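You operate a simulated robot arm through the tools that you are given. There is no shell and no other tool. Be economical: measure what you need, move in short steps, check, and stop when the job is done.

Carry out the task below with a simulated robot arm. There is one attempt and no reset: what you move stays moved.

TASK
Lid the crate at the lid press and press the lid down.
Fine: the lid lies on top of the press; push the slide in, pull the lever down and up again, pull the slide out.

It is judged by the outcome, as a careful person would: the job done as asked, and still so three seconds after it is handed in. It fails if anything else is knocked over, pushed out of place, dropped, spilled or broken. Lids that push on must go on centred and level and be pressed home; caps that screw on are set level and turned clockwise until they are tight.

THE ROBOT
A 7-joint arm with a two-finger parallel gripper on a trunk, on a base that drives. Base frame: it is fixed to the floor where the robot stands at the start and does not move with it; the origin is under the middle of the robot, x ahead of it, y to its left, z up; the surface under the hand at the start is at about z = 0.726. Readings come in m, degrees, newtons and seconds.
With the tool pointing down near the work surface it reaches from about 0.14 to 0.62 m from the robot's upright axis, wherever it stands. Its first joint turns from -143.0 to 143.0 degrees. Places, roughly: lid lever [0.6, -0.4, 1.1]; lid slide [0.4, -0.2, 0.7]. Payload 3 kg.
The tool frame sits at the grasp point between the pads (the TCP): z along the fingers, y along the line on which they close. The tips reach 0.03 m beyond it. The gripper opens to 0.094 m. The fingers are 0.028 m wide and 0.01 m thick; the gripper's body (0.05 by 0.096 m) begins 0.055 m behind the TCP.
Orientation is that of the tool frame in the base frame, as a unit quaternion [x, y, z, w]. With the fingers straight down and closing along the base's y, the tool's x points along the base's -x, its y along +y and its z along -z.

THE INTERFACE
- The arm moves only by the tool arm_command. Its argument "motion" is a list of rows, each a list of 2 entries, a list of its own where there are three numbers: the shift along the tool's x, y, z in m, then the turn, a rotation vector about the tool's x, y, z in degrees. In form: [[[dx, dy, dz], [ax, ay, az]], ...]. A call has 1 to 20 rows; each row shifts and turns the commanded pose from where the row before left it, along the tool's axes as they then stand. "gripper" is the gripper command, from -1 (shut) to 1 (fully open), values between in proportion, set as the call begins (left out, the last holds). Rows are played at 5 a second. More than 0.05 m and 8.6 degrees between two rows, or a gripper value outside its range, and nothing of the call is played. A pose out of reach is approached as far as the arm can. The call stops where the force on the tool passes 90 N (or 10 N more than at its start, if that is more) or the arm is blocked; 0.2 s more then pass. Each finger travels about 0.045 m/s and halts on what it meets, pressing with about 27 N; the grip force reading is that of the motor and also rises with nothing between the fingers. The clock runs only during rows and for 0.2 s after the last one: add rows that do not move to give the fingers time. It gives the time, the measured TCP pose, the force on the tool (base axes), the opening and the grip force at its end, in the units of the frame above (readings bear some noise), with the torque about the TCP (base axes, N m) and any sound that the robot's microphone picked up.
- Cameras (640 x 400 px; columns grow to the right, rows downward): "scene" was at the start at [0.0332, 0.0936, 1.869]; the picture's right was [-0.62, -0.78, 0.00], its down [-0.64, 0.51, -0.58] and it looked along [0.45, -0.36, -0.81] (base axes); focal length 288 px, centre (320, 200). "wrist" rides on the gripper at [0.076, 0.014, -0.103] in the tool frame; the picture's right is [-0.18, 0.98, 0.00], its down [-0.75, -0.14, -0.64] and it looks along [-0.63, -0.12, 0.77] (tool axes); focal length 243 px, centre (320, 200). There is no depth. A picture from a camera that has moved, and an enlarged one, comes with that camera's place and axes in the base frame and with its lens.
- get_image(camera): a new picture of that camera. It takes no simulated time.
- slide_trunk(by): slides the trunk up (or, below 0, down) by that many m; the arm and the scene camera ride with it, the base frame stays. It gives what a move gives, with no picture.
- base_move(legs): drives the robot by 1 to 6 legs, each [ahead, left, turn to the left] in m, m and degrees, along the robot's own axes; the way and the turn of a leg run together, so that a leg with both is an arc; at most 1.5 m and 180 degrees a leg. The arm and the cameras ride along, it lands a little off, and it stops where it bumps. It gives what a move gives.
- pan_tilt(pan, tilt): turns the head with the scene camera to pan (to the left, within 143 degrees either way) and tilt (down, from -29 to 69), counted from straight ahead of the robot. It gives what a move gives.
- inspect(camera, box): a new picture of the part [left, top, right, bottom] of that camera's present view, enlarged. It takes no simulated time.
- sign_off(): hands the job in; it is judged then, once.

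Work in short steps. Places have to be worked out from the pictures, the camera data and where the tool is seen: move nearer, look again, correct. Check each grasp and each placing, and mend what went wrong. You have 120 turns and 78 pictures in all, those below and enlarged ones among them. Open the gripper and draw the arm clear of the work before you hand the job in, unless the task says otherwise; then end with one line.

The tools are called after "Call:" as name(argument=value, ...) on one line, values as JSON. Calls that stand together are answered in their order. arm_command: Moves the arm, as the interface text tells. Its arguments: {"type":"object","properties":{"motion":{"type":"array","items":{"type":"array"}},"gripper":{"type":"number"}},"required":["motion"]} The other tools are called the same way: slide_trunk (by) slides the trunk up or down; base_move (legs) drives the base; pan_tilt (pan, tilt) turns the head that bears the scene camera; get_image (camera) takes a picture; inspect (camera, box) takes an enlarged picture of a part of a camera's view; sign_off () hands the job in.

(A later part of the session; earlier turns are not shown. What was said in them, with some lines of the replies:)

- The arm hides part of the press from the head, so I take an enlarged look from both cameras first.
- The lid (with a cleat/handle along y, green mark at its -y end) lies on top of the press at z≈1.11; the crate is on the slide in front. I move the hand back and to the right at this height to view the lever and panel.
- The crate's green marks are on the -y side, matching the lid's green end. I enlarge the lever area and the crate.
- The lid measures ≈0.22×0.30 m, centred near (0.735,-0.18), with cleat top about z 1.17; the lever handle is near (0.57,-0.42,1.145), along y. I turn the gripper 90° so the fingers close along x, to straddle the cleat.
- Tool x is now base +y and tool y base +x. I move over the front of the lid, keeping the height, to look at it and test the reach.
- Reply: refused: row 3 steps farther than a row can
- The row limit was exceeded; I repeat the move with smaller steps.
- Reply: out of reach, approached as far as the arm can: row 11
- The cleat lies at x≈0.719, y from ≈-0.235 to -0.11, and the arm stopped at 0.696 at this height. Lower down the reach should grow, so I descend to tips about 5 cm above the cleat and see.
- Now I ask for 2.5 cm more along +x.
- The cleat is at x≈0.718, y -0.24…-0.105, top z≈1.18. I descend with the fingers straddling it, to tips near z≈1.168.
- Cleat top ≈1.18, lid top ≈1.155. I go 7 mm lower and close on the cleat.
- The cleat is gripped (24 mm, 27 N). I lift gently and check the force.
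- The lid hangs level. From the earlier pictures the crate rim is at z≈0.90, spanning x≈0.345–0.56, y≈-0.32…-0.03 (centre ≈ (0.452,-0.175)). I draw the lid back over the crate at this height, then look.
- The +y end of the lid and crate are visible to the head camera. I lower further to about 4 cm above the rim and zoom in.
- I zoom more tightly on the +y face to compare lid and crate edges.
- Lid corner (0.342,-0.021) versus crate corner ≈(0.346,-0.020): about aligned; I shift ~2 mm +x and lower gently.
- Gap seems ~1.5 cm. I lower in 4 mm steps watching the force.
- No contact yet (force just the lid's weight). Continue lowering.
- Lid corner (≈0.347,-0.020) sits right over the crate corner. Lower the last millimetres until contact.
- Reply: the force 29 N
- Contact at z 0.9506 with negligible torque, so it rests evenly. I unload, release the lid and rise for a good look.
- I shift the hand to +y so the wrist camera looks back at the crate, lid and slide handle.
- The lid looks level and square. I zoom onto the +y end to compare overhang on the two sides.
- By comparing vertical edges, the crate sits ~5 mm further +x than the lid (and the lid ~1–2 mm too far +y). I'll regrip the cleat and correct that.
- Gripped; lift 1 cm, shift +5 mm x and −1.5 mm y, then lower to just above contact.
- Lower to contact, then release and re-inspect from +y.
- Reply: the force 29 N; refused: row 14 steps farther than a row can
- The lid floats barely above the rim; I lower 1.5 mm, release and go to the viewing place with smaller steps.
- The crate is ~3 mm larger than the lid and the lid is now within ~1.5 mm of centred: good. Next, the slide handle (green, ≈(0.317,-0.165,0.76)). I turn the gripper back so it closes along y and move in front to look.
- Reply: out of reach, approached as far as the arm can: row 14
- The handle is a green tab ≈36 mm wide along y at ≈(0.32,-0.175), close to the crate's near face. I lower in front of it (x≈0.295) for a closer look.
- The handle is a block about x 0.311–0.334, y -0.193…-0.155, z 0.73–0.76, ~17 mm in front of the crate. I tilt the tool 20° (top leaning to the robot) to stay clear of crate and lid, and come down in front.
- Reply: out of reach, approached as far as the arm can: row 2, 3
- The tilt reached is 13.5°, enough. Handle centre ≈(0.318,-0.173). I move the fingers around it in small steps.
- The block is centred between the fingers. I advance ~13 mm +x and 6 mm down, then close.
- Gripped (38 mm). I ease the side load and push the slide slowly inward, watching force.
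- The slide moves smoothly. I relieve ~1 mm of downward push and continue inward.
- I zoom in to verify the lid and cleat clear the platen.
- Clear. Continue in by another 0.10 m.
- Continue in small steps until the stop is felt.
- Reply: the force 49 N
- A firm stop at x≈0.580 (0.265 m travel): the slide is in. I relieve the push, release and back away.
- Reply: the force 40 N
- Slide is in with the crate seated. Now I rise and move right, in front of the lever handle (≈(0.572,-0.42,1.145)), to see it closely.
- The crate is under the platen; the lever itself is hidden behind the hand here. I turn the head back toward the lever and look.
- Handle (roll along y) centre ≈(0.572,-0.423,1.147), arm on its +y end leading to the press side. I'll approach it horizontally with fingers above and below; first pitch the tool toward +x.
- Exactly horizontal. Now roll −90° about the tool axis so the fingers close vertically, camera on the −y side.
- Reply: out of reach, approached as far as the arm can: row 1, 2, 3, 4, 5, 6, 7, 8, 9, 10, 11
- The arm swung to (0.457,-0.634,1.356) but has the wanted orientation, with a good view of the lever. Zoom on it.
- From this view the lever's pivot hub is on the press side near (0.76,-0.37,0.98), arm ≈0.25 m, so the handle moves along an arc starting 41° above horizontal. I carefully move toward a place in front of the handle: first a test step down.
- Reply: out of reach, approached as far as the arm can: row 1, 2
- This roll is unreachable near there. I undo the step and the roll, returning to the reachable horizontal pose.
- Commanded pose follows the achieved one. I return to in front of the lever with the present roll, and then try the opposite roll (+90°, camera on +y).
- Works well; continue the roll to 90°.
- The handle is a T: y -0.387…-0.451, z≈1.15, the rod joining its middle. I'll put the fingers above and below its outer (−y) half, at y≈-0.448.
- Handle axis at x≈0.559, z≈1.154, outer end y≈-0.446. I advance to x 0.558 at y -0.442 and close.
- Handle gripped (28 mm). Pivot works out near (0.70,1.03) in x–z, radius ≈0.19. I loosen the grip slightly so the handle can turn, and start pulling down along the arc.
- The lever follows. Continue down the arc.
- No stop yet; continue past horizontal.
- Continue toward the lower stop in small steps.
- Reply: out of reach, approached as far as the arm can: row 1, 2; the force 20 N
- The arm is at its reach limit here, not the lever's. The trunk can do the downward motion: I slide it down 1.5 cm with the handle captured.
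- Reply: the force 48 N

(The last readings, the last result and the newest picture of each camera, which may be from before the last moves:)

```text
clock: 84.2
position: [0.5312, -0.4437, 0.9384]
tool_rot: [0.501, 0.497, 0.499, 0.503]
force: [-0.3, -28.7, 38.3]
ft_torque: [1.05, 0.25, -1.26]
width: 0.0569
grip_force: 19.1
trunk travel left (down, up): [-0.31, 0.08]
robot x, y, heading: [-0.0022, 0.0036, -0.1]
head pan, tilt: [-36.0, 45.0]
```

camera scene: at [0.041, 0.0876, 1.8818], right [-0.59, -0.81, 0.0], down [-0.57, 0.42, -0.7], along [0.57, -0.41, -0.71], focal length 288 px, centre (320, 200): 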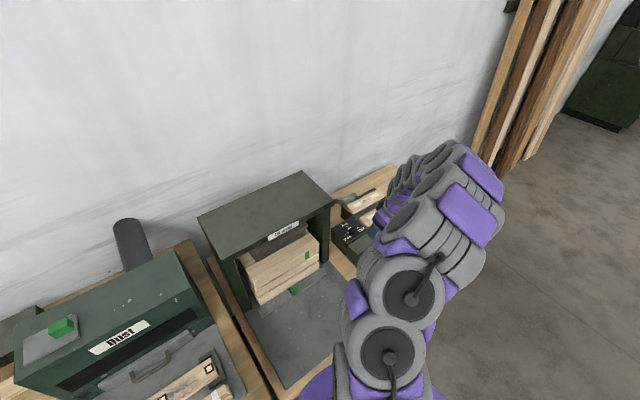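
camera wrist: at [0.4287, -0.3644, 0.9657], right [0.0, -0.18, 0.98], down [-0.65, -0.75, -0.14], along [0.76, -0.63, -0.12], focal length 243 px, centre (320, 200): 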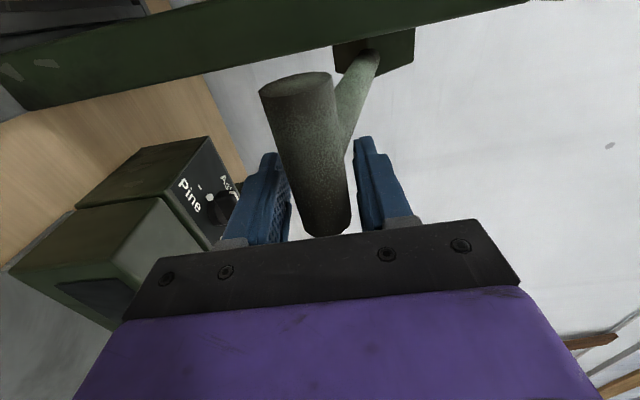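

Resistance now (38 N up, fingers being spread, side force). Look.

Call:
get_image(camera="wrist")

Call:
inspect(camera="scene", box=[190, 165, 440, 325])

```text
12 pictures are left
camera wrist: at [0.4284, -0.3656, 0.9525], right [-0.01, -0.18, 0.98], down [-0.65, -0.75, -0.14], along [0.76, -0.64, -0.11], focal length 243 px, centre (320, 200)
```

wrist: 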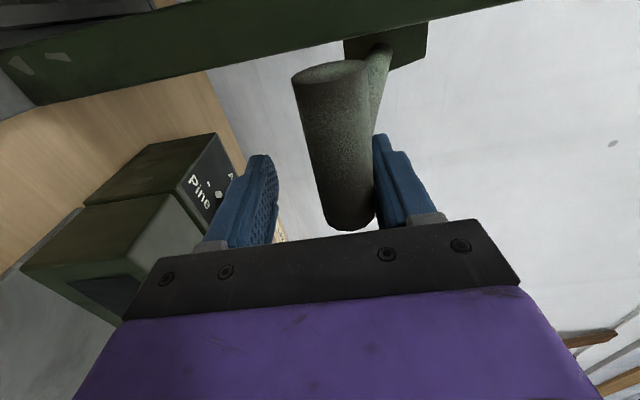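

```text
2.50 times, centred on (315, 245) of scene
camera zoom: at [0.0352, 0.0781, 1.8678], right [-0.59, -0.81, -0.01], down [-0.57, 0.42, -0.7], along [0.57, -0.41, -0.71], focal length 721 px, centre (332, 88)
```

zoom: 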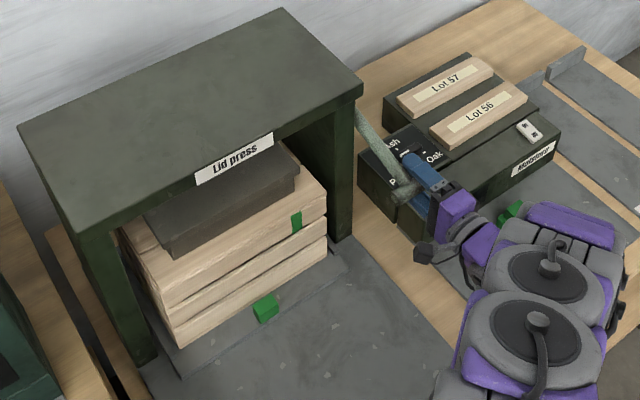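

The platen has come down near the lid, and the handle resists at z≈0.952 while the upper finger gives way. I open fully so the upper finger rests on its hard stop, then push down with it by the trunk.

Call:
arm_command(motion=[[[0, 0, 0], [0, 0, 0]], [[0, 0, 0], [0, 0, 0]], [[0, 0, 0], [0, 0, 0]], [[0, 0, 0], [0, 0, 0]], [[0, 0, 0], [0, 0, 0]]], gripper=1)

Call:
slide_trunk(by=-0.02)

```text
clock: 85.4
position: [0.533, -0.4414, 0.9333]
tool_rot: [0.501, 0.5, 0.501, 0.498]
force: [0.6, 1.1, 0.3]
ft_torque: [0.01, 0.01, -0.06]
width: 0.0938
grip_force: 0.0
trunk travel left (down, up): [-0.31, 0.08]
robot x, y, heading: [-0.0009, 0.0008, -0.2]
head pan, tilt: [-36.0, 45.0]
```

```text
clock: 86.1
position: [0.532, -0.434, 0.9282]
tool_rot: [0.492, 0.499, 0.503, 0.506]
force: [11.2, 5.4, 78.5]
ft_torque: [0.85, -1.74, 0.04]
width: 0.0942
grip_force: 0.2
trunk travel left (down, up): [-0.29, 0.1]
robot x, y, heading: [-0.0003, -0.0011, 0.0]
head pan, tilt: [-36.0, 45.0]
```

78 N and the handle does not move further: either the bottom stop or the lid being pressed. I look at the platen/lid closely.

Call:
inspect(camera="scene", box=[200, 210, 340, 300])

Call:
get_image(camera="wrist")

```text
4.44 times, centred on (270, 255) of scene
camera zoom: at [0.0299, 0.1011, 1.8475], right [-0.59, -0.81, 0.0], down [-0.57, 0.41, -0.71], along [0.58, -0.42, -0.7], focal length 1282 px, centre (542, -44)
```

zoom: 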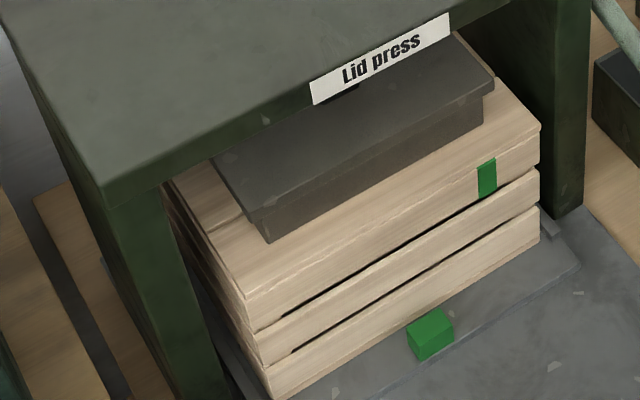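

```text
9 pictures are left
camera wrist: at [0.4288, -0.3579, 0.9395], right [-0.02, -0.17, 0.98], down [-0.63, -0.76, -0.14], along [0.77, -0.63, -0.1], focal length 243 px, centre (320, 200)
```

wrist: 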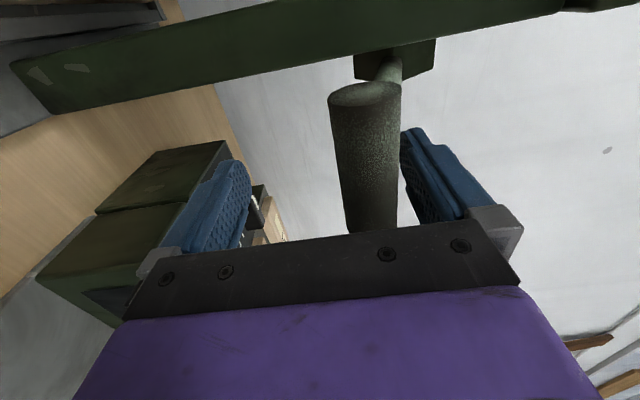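

The platen now lies on the lid, which sits flush on the crate. One more small push to see whether the handle yields further or is at its stop.

Call:
slide_trunk(by=-0.008)

```text
clock: 86.4
position: [0.5347, -0.4437, 0.9209]
tool_rot: [0.495, 0.498, 0.502, 0.506]
force: [-15.8, 1.0, 26.6]
ft_torque: [0.21, -0.29, 0.13]
width: 0.0941
grip_force: 0.4
trunk travel left (down, up): [-0.289, 0.101]
robot x, y, heading: [-0.0, -0.0008, 0.1]
head pan, tilt: [-36.0, 45.0]
stopped: the force on the tool passed its limit at 96 N (the readings are from after the stop); the commanded pose is now the measured one
```

Force passed the limit and TCP went 7 mm lower. I push again gently with the trunk to see if the handle moves on.

Call:
slide_trunk(by=-0.012)

```text
clock: 87.2
position: [0.5384, -0.445, 0.9216]
tool_rot: [0.486, 0.495, 0.504, 0.514]
force: [-8.6, 1.4, 30.9]
ft_torque: [0.29, 0.33, 0.48]
width: 0.094
grip_force: 0.1
trunk travel left (down, up): [-0.277, 0.113]
robot x, y, heading: [0.0003, -0.0009, -0.2]
head pan, tilt: [-36.0, 45.0]
stopped: the force on the tool passed its limit at 93 N (the readings are from after the stop); the commanded pose is now the measured one
```

The handle is firmly at its bottom stop (no movement at 93 N). Now I re-centre the open fingers on the handle and close loosely to raise it again.

Call:
arm_command(motion=[[[0, 0.012, 0], [0, 0, 0]], [[0, 0.012, 0], [0, 0, 0]], [[0, 0.009, 0], [0, 0, 0]], [[0, 0, 0], [0, 0, 0]]])

Call:
arm_command(motion=[[[0, 0, 0], [0, 0, 0]], [[0, 0, 0], [0, 0, 0]], [[0, 0, 0], [0, 0, 0]], [[0, 0, 0], [0, 0, 0]]], gripper=-0.25)

Call:
get_image(camera="wrist")

```text
clock: 88.2
position: [0.5403, -0.4434, 0.9495]
tool_rot: [0.491, 0.496, 0.503, 0.51]
force: [-0.3, 0.7, -0.1]
ft_torque: [0.02, 0.01, 0.01]
width: 0.094
grip_force: 0.1
trunk travel left (down, up): [-0.277, 0.113]
robot x, y, heading: [-0.002, 0.0024, -0.2]
head pan, tilt: [-36.0, 45.0]
```

```text
clock: 89.2
position: [0.54, -0.445, 0.9487]
tool_rot: [0.49, 0.495, 0.504, 0.511]
force: [0.6, -1.2, 7.1]
ft_torque: [0.07, 0.17, -0.01]
width: 0.0393
grip_force: 3.9
trunk travel left (down, up): [-0.277, 0.113]
robot x, y, heading: [0.0047, 0.0001, 0.2]
head pan, tilt: [-36.0, 45.0]
```

```text
8 pictures are left
camera wrist: at [0.437, -0.3682, 0.9599], right [-0.03, -0.17, 0.98], down [-0.64, -0.75, -0.15], along [0.77, -0.63, -0.09], focal length 243 px, centre (320, 200)
```

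wrist: 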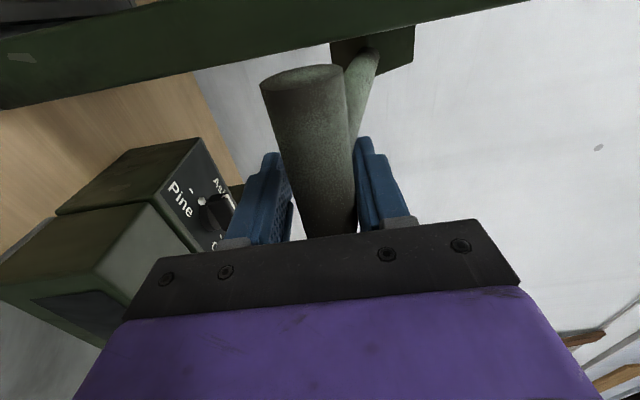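

Captured. Raise along the reverse arc, first half.

Call:
arm_command(motion=[[[0, 0.0122, -0.0059], [0, 0, 0]], [[0, 0.0126, -0.0051], [0, 0, 0]], [[0, 0.0128, -0.0042], [0, 0, 0]], [[0, 0.013, -0.0033], [0, 0, 0]], [[0, 0.0131, -0.0024], [0, 0, 0]], [[0, 0.0132, -0.0015], [0, 0, 0]], [[0, 0.0132, 0.0], [0, 0, 0]], [[0, 0.0131, 0.0014], [0, 0, 0]], [[0, 0, 0], [0, 0, 0]]])

```text
clock: 91.2
position: [0.5166, -0.4441, 1.0499]
tool_rot: [0.491, 0.496, 0.503, 0.51]
force: [1.2, -1.4, -4.9]
ft_torque: [-0.07, -0.04, 0.01]
width: 0.0378
grip_force: 2.6
trunk travel left (down, up): [-0.277, 0.113]
robot x, y, heading: [0.0011, -0.0033, 0.1]
head pan, tilt: [-36.0, 45.0]
```

The handle rides up with the fingers. Continue to the top.

Call:
arm_command(motion=[[[0, 0.013, 0.0023], [0, 0, 0]], [[0, 0.0128, 0.0032], [0, 0, 0]], [[0, 0.0126, 0.0041], [0, 0, 0]], [[0, 0.0122, 0.0049], [0, 0, 0]], [[0, 0.0119, 0.0058], [0, 0, 0]], [[0, 0.0114, 0.0066], [0, 0, 0]], [[0, 0.0109, 0.0074], [0, 0, 0]], [[0, 0.0104, 0.0081], [0, 0, 0]], [[0, 0, 0], [0, 0, 0]]])

Call:
get_image(camera="wrist")

```text
clock: 93.2
position: [0.5569, -0.4433, 1.1483]
tool_rot: [0.491, 0.494, 0.504, 0.51]
force: [1.5, -3.7, -4.6]
ft_torque: [-0.11, 0.06, -0.09]
width: 0.0381
grip_force: 2.3
trunk travel left (down, up): [-0.277, 0.113]
robot x, y, heading: [0.0017, 0.0025, 0.1]
head pan, tilt: [-36.0, 45.0]
```

```text
7 pictures are left
camera wrist: at [0.4545, -0.3666, 1.1595], right [-0.03, -0.17, 0.98], down [-0.64, -0.75, -0.15], along [0.77, -0.63, -0.09], focal length 243 px, centre (320, 200)
```

wrist: 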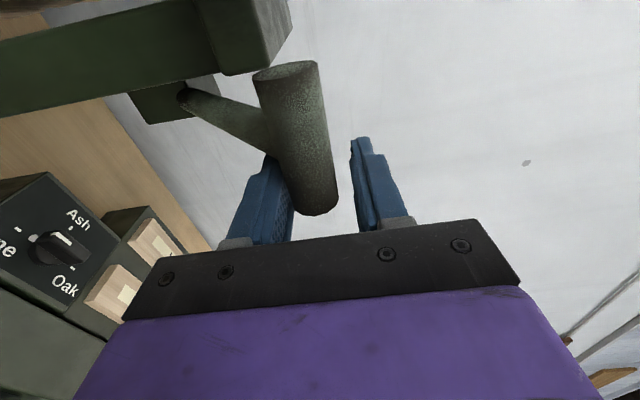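

Handle at z≈1.143; raise the last centimetre to its original place, then check force.

Call:
arm_command(motion=[[[0, 0.006, 0.0045], [0, 0, 0]], [[0, 0.006, 0.005], [0, 0, 0]], [[0, 0.003, 0.003], [0, 0, 0]], [[0, 0, 0], [0, 0, 0]]])

```text
clock: 94.2
position: [0.5686, -0.443, 1.161]
tool_rot: [0.491, 0.497, 0.503, 0.508]
force: [-7.3, 1.1, -17.2]
ft_torque: [-0.03, 0.1, 0.03]
width: 0.0448
grip_force: 8.3
trunk travel left (down, up): [-0.277, 0.113]
robot x, y, heading: [-0.0009, 0.0027, -0.0]
head pan, tilt: [-36.0, 45.0]
```

Upper stop felt (−17 N). I ease off, open and draw straight back.

Call:
arm_command(motion=[[[0, -0.004, -0.003], [0, 0, 0]], [[0, 0, 0], [0, 0, 0]], [[0, 0, 0], [0, 0, 0]], [[0, 0, 0], [0, 0, 0]], [[0, 0, -0.03], [0, 0, 0]], [[0, 0, -0.04], [0, 0, 0]], [[0, 0, -0.04], [0, 0, 0]], [[0, 0, 0], [0, 0, 0]]], gripper=0.6)

Call:
get_image(camera="wrist")

```text
clock: 96.0
position: [0.4553, -0.4418, 1.1559]
tool_rot: [0.49, 0.497, 0.503, 0.509]
force: [0.5, 0.0, -0.3]
ft_torque: [0.02, 0.0, -0.01]
width: 0.075
grip_force: 0.0
trunk travel left (down, up): [-0.277, 0.113]
robot x, y, heading: [0.0006, -0.0003, -0.1]
head pan, tilt: [-36.0, 45.0]
```

```text
6 pictures are left
camera wrist: at [0.3516, -0.3653, 1.167], right [-0.03, -0.17, 0.98], down [-0.64, -0.76, -0.15], along [0.77, -0.63, -0.09], focal length 243 px, centre (320, 200)
```

wrist: 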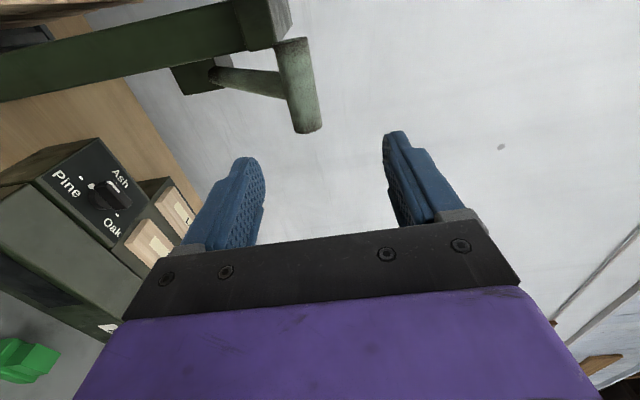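

The lever stays up. I restore the trunk height and undo the roll.

Call:
slide_trunk(by=0.048)

Call:
arm_command(motion=[[[0, 0, 0], [0, 0, -8.2]], [[0, 0, 0], [0, 0, -8.2]], [[0, 0, 0], [0, 0, -8.2]], [[0, 0, 0], [0, 0, -8.2]], [[0, 0, 0], [0, 0, -8.2]], [[0, 0, 0], [0, 0, -8.2]], [[0, 0, 0], [0, 0, -8.2]], [[0, 0, 0], [0, 0, -8.2]], [[0, 0, 0], [0, 0, -8.2]], [[0, 0, 0], [0, 0, -8.2]], [[0, 0, 0], [0, 0, -8.0]], [[0, 0, 0], [0, 0, 0]]])

```text
clock: 96.9
position: [0.4547, -0.4437, 1.2057]
tool_rot: [0.491, 0.496, 0.502, 0.51]
force: [0.5, 0.1, 0.5]
ft_torque: [-0.02, -0.02, 0.01]
width: 0.0753
grip_force: 0.1
trunk travel left (down, up): [-0.325, 0.065]
robot x, y, heading: [0.0044, -0.0008, 0.1]
head pan, tilt: [-36.0, 45.0]
```

```text
clock: 99.5
position: [0.4527, -0.4421, 1.2044]
tool_rot: [-0.004, 0.697, -0.006, 0.717]
force: [0.1, 0.0, 0.7]
ft_torque: [-0.03, -0.01, 0.02]
width: 0.0754
grip_force: 0.0
trunk travel left (down, up): [-0.325, 0.065]
robot x, y, heading: [0.0013, -0.0012, -0.1]
head pan, tilt: [-36.0, 45.0]
```

Now pitch back to the ~13.5° tilt used on the slide.

Call:
arm_command(motion=[[[0, 0, 0], [0, 7.82, 0]], [[0, 0, 0], [0, 7.82, 0]], [[0, 0, 0], [0, 7.82, 0]], [[0, 0, 0], [0, 7.82, 0]], [[0, 0, 0], [0, 7.82, 0]], [[0, 0, 0], [0, 7.82, 0]], [[0, 0, 0], [0, 7.82, 0]], [[0, 0, 0], [0, 7.82, 0]], [[0, 0, 0], [0, 7.82, 0]], [[0, 0, 0], [0, 7.82, 0]], [[0, 0, 0], [0, 0, 0]]])

```text
clock: 101.9
position: [0.453, -0.4431, 1.2056]
tool_rot: [-0.001, 0.993, -0.006, 0.116]
force: [0.4, -0.7, 0.6]
ft_torque: [0.04, 0.01, 0.01]
width: 0.0751
grip_force: 0.1
trunk travel left (down, up): [-0.325, 0.065]
robot x, y, heading: [0.0034, 0.0015, -0.3]
head pan, tilt: [-36.0, 45.0]
```

Move left in front of the press and descend in front of the slide handle (handle now at x≈0.576–0.60).

Call:
arm_command(motion=[[[0.0126, 0.045, -0.003], [0, 0, 0]], [[0, 0.045, 0], [0, 0, 0]], [[0, 0.045, 0], [0, 0, 0]], [[0, 0.045, 0], [0, 0, 0]], [[0, 0.045, 0], [0, 0, 0]], [[0, 0.045, 0], [0, 0, 0]], [[0.0105, 0, 0.0437], [0, 0, 0]], [[0.0105, 0, 0.0437], [0, 0, 0]], [[0.0105, 0, 0.0437], [0, 0, 0]], [[0.0105, 0, 0.0437], [0, 0, 0]], [[0.0105, 0, 0.0437], [0, 0, 0]], [[0.0105, 0, 0.0437], [0, 0, 0]], [[0.0105, 0, 0.0437], [0, 0, 0]], [[0.0105, 0, 0.0437], [0, 0, 0]], [[0, 0, 0], [0, 0, 0]]])

Call:
get_image(camera="wrist")

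```text
clock: 105.1
position: [0.4404, -0.1756, 0.8393]
tool_rot: [0.001, 0.993, -0.006, 0.117]
force: [0.2, -0.2, 0.2]
ft_torque: [0.0, 0.01, 0.01]
width: 0.0752
grip_force: 0.1
trunk travel left (down, up): [-0.325, 0.065]
robot x, y, heading: [-0.0014, 0.0009, 0.1]
head pan, tilt: [-36.0, 45.0]
```

```text
5 pictures are left
camera wrist: at [0.3435, -0.16, 0.9218], right [0.18, 0.98, 0.03], down [0.58, -0.13, 0.8], along [0.79, -0.13, -0.6], focal length 243 px, centre (320, 200)
```

wrist: 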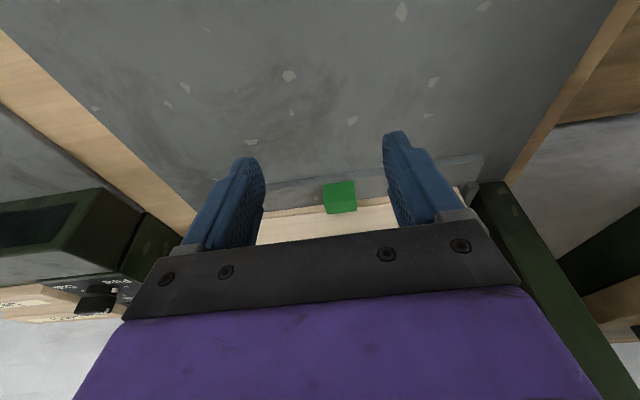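

Handle in place between the fingers' lanes. Descend to z 0.774 and advance to x≈0.579.

Call:
arm_command(motion=[[[0.0076, 0.002, 0.0316], [0, 0, 0]], [[0.0076, 0, 0.0316], [0, 0, 0]], [[-0.034, 0, 0.0082], [0, 0, 0]], [[-0.034, 0, 0.0082], [0, 0, 0]], [[-0.034, 0, 0.0082], [0, 0, 0]], [[-0.02, 0, 0.0048], [0, 0, 0]], [[0, 0, 0], [0, 0, 0]]])

```text
clock: 106.7
position: [0.5648, -0.1743, 0.7767]
tool_rot: [-0.001, 0.993, -0.006, 0.116]
force: [0.1, -0.5, 0.1]
ft_torque: [0.02, -0.02, -0.01]
width: 0.0754
grip_force: 0.0
trunk travel left (down, up): [-0.325, 0.065]
robot x, y, heading: [0.0004, -0.0026, -0.3]
head pan, tilt: [-36.0, 45.0]
```

Call:
arm_command(motion=[[[-0.0135, 0.001, 0.0062], [0, 0, 0]], [[0, 0, 0], [0, 0, 0]]])

Call:
arm_command(motion=[[[0, 0, 0], [0, 0, 0]], [[0, 0, 0], [0, 0, 0]], [[0, 0, 0], [0, 0, 0]], [[0, 0, 0], [0, 0, 0]], [[0, 0, 0], [0, 0, 0]]], gripper=-1)

```text
clock: 107.3
position: [0.5788, -0.1725, 0.7742]
tool_rot: [0.0, 0.993, -0.006, 0.116]
force: [-0.4, -0.9, 0.3]
ft_torque: [0.01, 0.03, -0.03]
width: 0.0753
grip_force: 0.1
trunk travel left (down, up): [-0.325, 0.065]
robot x, y, heading: [0.0024, 0.0008, 0.1]
head pan, tilt: [-36.0, 45.0]
```

```text
clock: 108.5
position: [0.5782, -0.1735, 0.7728]
tool_rot: [0.0, 0.993, -0.006, 0.115]
force: [-0.2, 2.8, 0.4]
ft_torque: [0.74, 0.33, 0.08]
width: 0.0379
grip_force: 44.7
trunk travel left (down, up): [-0.325, 0.065]
robot x, y, heading: [-0.0003, -0.0012, 0.0]
head pan, tilt: [-36.0, 45.0]
```

Handle gripped. I pull the slide out slowly.

Call:
arm_command(motion=[[[0.0049, 0, -0.0012], [0, 0, 0]], [[0.0097, 0, -0.0023], [0, 0, 0]], [[0.0117, 0, -0.0028], [0, 0, 0]], [[0.0117, 0, -0.0028], [0, 0, 0]], [[0.0117, 0, -0.0028], [0, 0, 0]], [[0.0117, 0, -0.0028], [0, 0, 0]], [[0.0117, 0, -0.0028], [0, 0, 0]], [[0.0117, 0, -0.0028], [0, 0, 0]], [[0.0117, 0, -0.0028], [0, 0, 0]], [[0.0117, 0, -0.0028], [0, 0, 0]], [[0.0049, 0, -0.0012], [0, 0, 0]], [[0, 0, 0], [0, 0, 0]]])

```text
clock: 111.1
position: [0.4643, -0.1747, 0.774]
tool_rot: [0.0, 0.993, -0.007, 0.117]
force: [0.0, 8.9, 7.5]
ft_torque: [0.67, -0.12, -0.01]
width: 0.0379
grip_force: 44.9
trunk travel left (down, up): [-0.325, 0.065]
robot x, y, heading: [0.0023, -0.0015, -0.0]
head pan, tilt: [-36.0, 45.0]
```

Call:
arm_command(motion=[[[0.0049, 0.001, -0.0018], [0, 0, 0]], [[0.0097, 0, -0.0023], [0, 0, 0]], [[0.0117, 0, -0.0028], [0, 0, 0]], [[0.0117, 0, -0.0028], [0, 0, 0]], [[0.0117, 0, -0.0028], [0, 0, 0]], [[0.0117, 0, -0.0028], [0, 0, 0]], [[0.0117, 0, -0.0028], [0, 0, 0]], [[0.0117, 0, -0.0028], [0, 0, 0]], [[0.0117, 0, -0.0028], [0, 0, 0]], [[0.0117, 0, -0.0028], [0, 0, 0]], [[0.0117, 0, -0.0028], [0, 0, 0]], [[0.0049, 0, -0.0012], [0, 0, 0]], [[0, 0, 0], [0, 0, 0]]])

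```text
clock: 113.9
position: [0.3341, -0.1736, 0.774]
tool_rot: [0.0, 0.993, -0.006, 0.115]
force: [0.2, 6.8, -33.0]
ft_torque: [0.44, -0.8, -0.17]
width: 0.0379
grip_force: 45.2
trunk travel left (down, up): [-0.325, 0.065]
robot x, y, heading: [0.002, 0.001, 0.3]
head pan, tilt: [-36.0, 45.0]
```

I am lifting slightly (−33 N); I lower 2 mm and pull the remaining ~2 cm to the outer position.

Call:
arm_command(motion=[[[0.0005, 0, 0.002], [0, 0, 0]], [[0.0068, 0, -0.0016], [0, 0, 0]], [[0.0068, 0, -0.0016], [0, 0, 0]], [[0.005, 0, -0.0012], [0, 0, 0]], [[0, 0, 0], [0, 0, 0]]])

```text
clock: 115.1
position: [0.3198, -0.1738, 0.7736]
tool_rot: [-0.001, 0.993, -0.007, 0.118]
force: [23.7, 2.1, 22.8]
ft_torque: [0.48, -0.17, -0.25]
width: 0.0381
grip_force: 44.5
trunk travel left (down, up): [-0.325, 0.065]
robot x, y, heading: [0.0046, 0.0017, 0.1]
head pan, tilt: [-36.0, 45.0]
```

Resistance of 24 N near the end; pull a little more to confirm it is the outer stop.

Call:
arm_command(motion=[[[0.004, 0, -0.0016], [0, 0, 0]], [[0, 0, 0], [0, 0, 0]]])

Call:
pan_tilt(pan=-25, tilt=62)

Call:
get_image(camera="scene")

```text
clock: 115.7
position: [0.3143, -0.1732, 0.7735]
tool_rot: [-0.001, 0.993, -0.007, 0.116]
force: [43.3, 5.0, 5.4]
ft_torque: [0.73, -1.21, -0.52]
width: 0.0379
grip_force: 45.3
trunk travel left (down, up): [-0.325, 0.065]
robot x, y, heading: [0.0021, -0.0008, -0.2]
head pan, tilt: [-36.0, 45.0]
```

```text
clock: 116.5
position: [0.3146, -0.172, 0.7748]
tool_rot: [0.0, 0.993, -0.007, 0.116]
force: [42.2, 2.4, 2.2]
ft_torque: [0.53, -1.17, -0.09]
width: 0.0384
grip_force: 44.7
trunk travel left (down, up): [-0.325, 0.065]
robot x, y, heading: [-0.0001, -0.0015, 0.1]
head pan, tilt: [-25.0, 62.0]
```

```text
4 pictures are left
camera scene: at [0.0413, 0.111, 1.8603], right [-0.42, -0.91, 0.0], down [-0.8, 0.37, -0.47], along [0.42, -0.2, -0.89], focal length 288 px, centre (320, 200)
```

scene: 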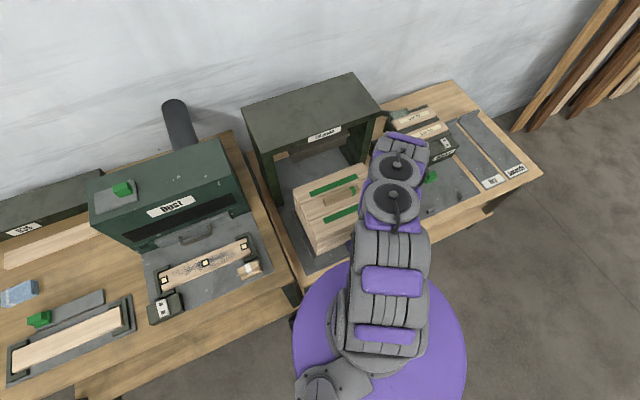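

The slide is out at its stop, and two green bands now show on the lid where the press worked. I ease the pull, release, and back off and up.

Call:
arm_command(motion=[[[-0.0035, 0, 0.0009], [0, 0, 0]], [[0, 0, 0], [0, 0, 0]]])

Call:
arm_command(motion=[[[0, 0, 0], [0, 0, 0]], [[0, 0, 0], [0, 0, 0]], [[0, 0, 0], [0, 0, 0]], [[0, 0, 0], [0, 0, 0]], [[0.0146, 0, -0.0035], [0, 0, 0]], [[-0.007, 0, -0.029], [0, 0, 0]], [[-0.0105, 0, -0.0437], [0, 0, 0]], [[-0.0105, 0, -0.0437], [0, 0, 0]], [[-0.0105, 0, -0.0437], [0, 0, 0]], [[-0.0105, 0, -0.0437], [0, 0, 0]], [[-0.0105, 0, -0.0437], [0, 0, 0]], [[-0.0105, 0, -0.0437], [0, 0, 0]], [[-0.0105, 0, -0.0437], [0, 0, 0]], [[0, 0, 0], [0, 0, 0]]], gripper=0.5)

Call:
get_image(camera="wrist")

```text
clock: 117.1
position: [0.3135, -0.1725, 0.7731]
tool_rot: [0.002, 0.993, -0.005, 0.114]
force: [17.6, -5.8, 10.2]
ft_torque: [0.58, -0.59, 0.34]
width: 0.0378
grip_force: 45.6
trunk travel left (down, up): [-0.325, 0.065]
robot x, y, heading: [0.0026, 0.0007, 0.0]
head pan, tilt: [-25.0, 62.0]
```

```text
clock: 120.1
position: [0.3514, -0.1753, 1.0395]
tool_rot: [0.0, 0.993, -0.004, 0.115]
force: [1.1, -0.1, 0.9]
ft_torque: [0.02, 0.01, 0.02]
width: 0.0702
grip_force: 0.0
out of reach, approached as far as the arm can: row 10, 11, 12, 13
trunk travel left (down, up): [-0.325, 0.065]
robot x, y, heading: [-0.001, 0.002, 0.0]
head pan, tilt: [-25.0, 62.0]
```

```text
3 pictures are left
camera wrist: at [0.2532, -0.1602, 1.1226], right [0.18, 0.98, 0.03], down [0.59, -0.13, 0.8], along [0.79, -0.13, -0.6], focal length 243 px, centre (320, 200)
```

wrist: 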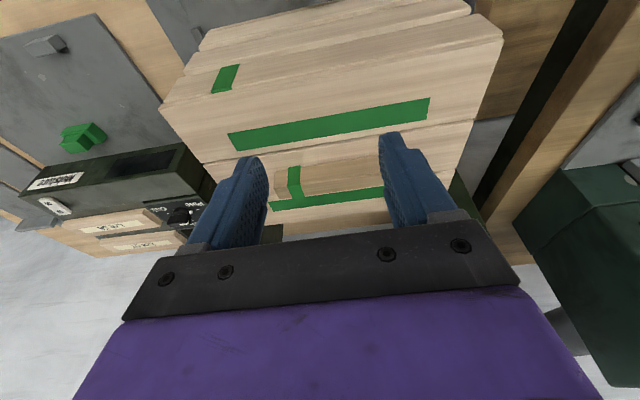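

The lid is level with bands on it. I enlarge the near edge to check that it is flush and home.

Call:
inspect(camera="wrist", box=[150, 0, 510, 225])

```text
1.78 times, centred on (330, 112) of wrist
camera zoom: at [0.2532, -0.1602, 1.1226], right [0.18, 0.98, 0.03], down [0.59, -0.13, 0.8], along [0.79, -0.13, -0.6], focal length 431 px, centre (302, 356)
```

zoom: 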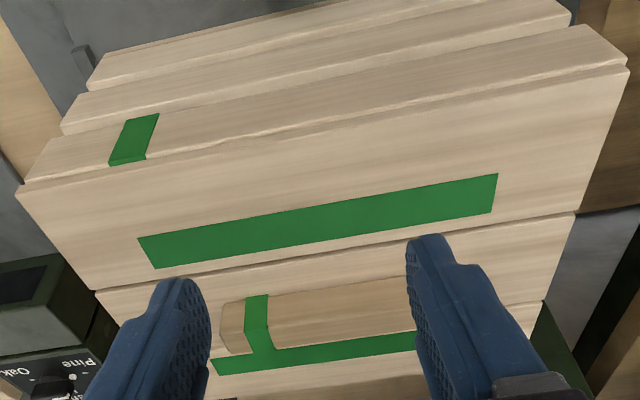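

Lid is flush, level and centred. I raise the hand well clear and take a final look.

Call:
arm_command(motion=[[[-0.012, 0, -0.04], [0, 0, 0]], [[-0.015, 0, -0.04], [0, 0, 0]], [[-0.018, -0.02, -0.04], [0, 0, 0]], [[-0.018, -0.03, -0.03], [0, 0, 0]], [[-0.018, -0.03, -0.03], [0, 0, 0]], [[0, -0.04, 0], [0, 0, 0]], [[0, -0.04, 0], [0, 0, 0]], [[0, 0, 0], [0, 0, 0]]])

Call:
get_image(camera="scene")

```text
clock: 121.9
position: [0.3903, -0.3393, 1.2352]
tool_rot: [-0.001, 0.993, -0.006, 0.115]
force: [-0.1, 0.5, 0.1]
ft_torque: [0.02, -0.01, 0.01]
width: 0.0704
grip_force: 0.0
out of reach, approached as far as the arm can: row 1
trunk travel left (down, up): [-0.325, 0.065]
robot x, y, heading: [-0.0004, 0.0047, -0.1]
head pan, tilt: [-25.0, 62.0]
```

```text
1 pictures are left
camera scene: at [0.0339, 0.1072, 1.8606], right [-0.42, -0.91, 0.0], down [-0.8, 0.37, -0.47], along [0.42, -0.2, -0.88], focal length 288 px, centre (320, 200)
```

scene: 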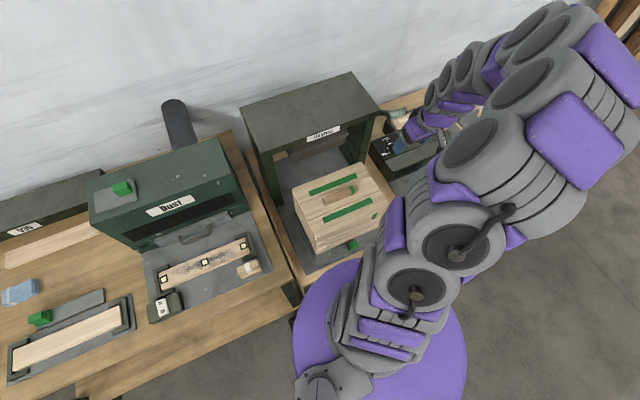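

The slide is out, the lid is pressed onto the crate, the lever is up, the hand is clear and nothing else has been disturbed. I hand the job in.

Call:
sign_off()

```text
The job is handed in.
```

The lid is on the crate and pressed down: it sits level and centred to within about 2 mm. The lever is back up, the slide is out at its stop, and the arm is clear with nothing else disturbed.
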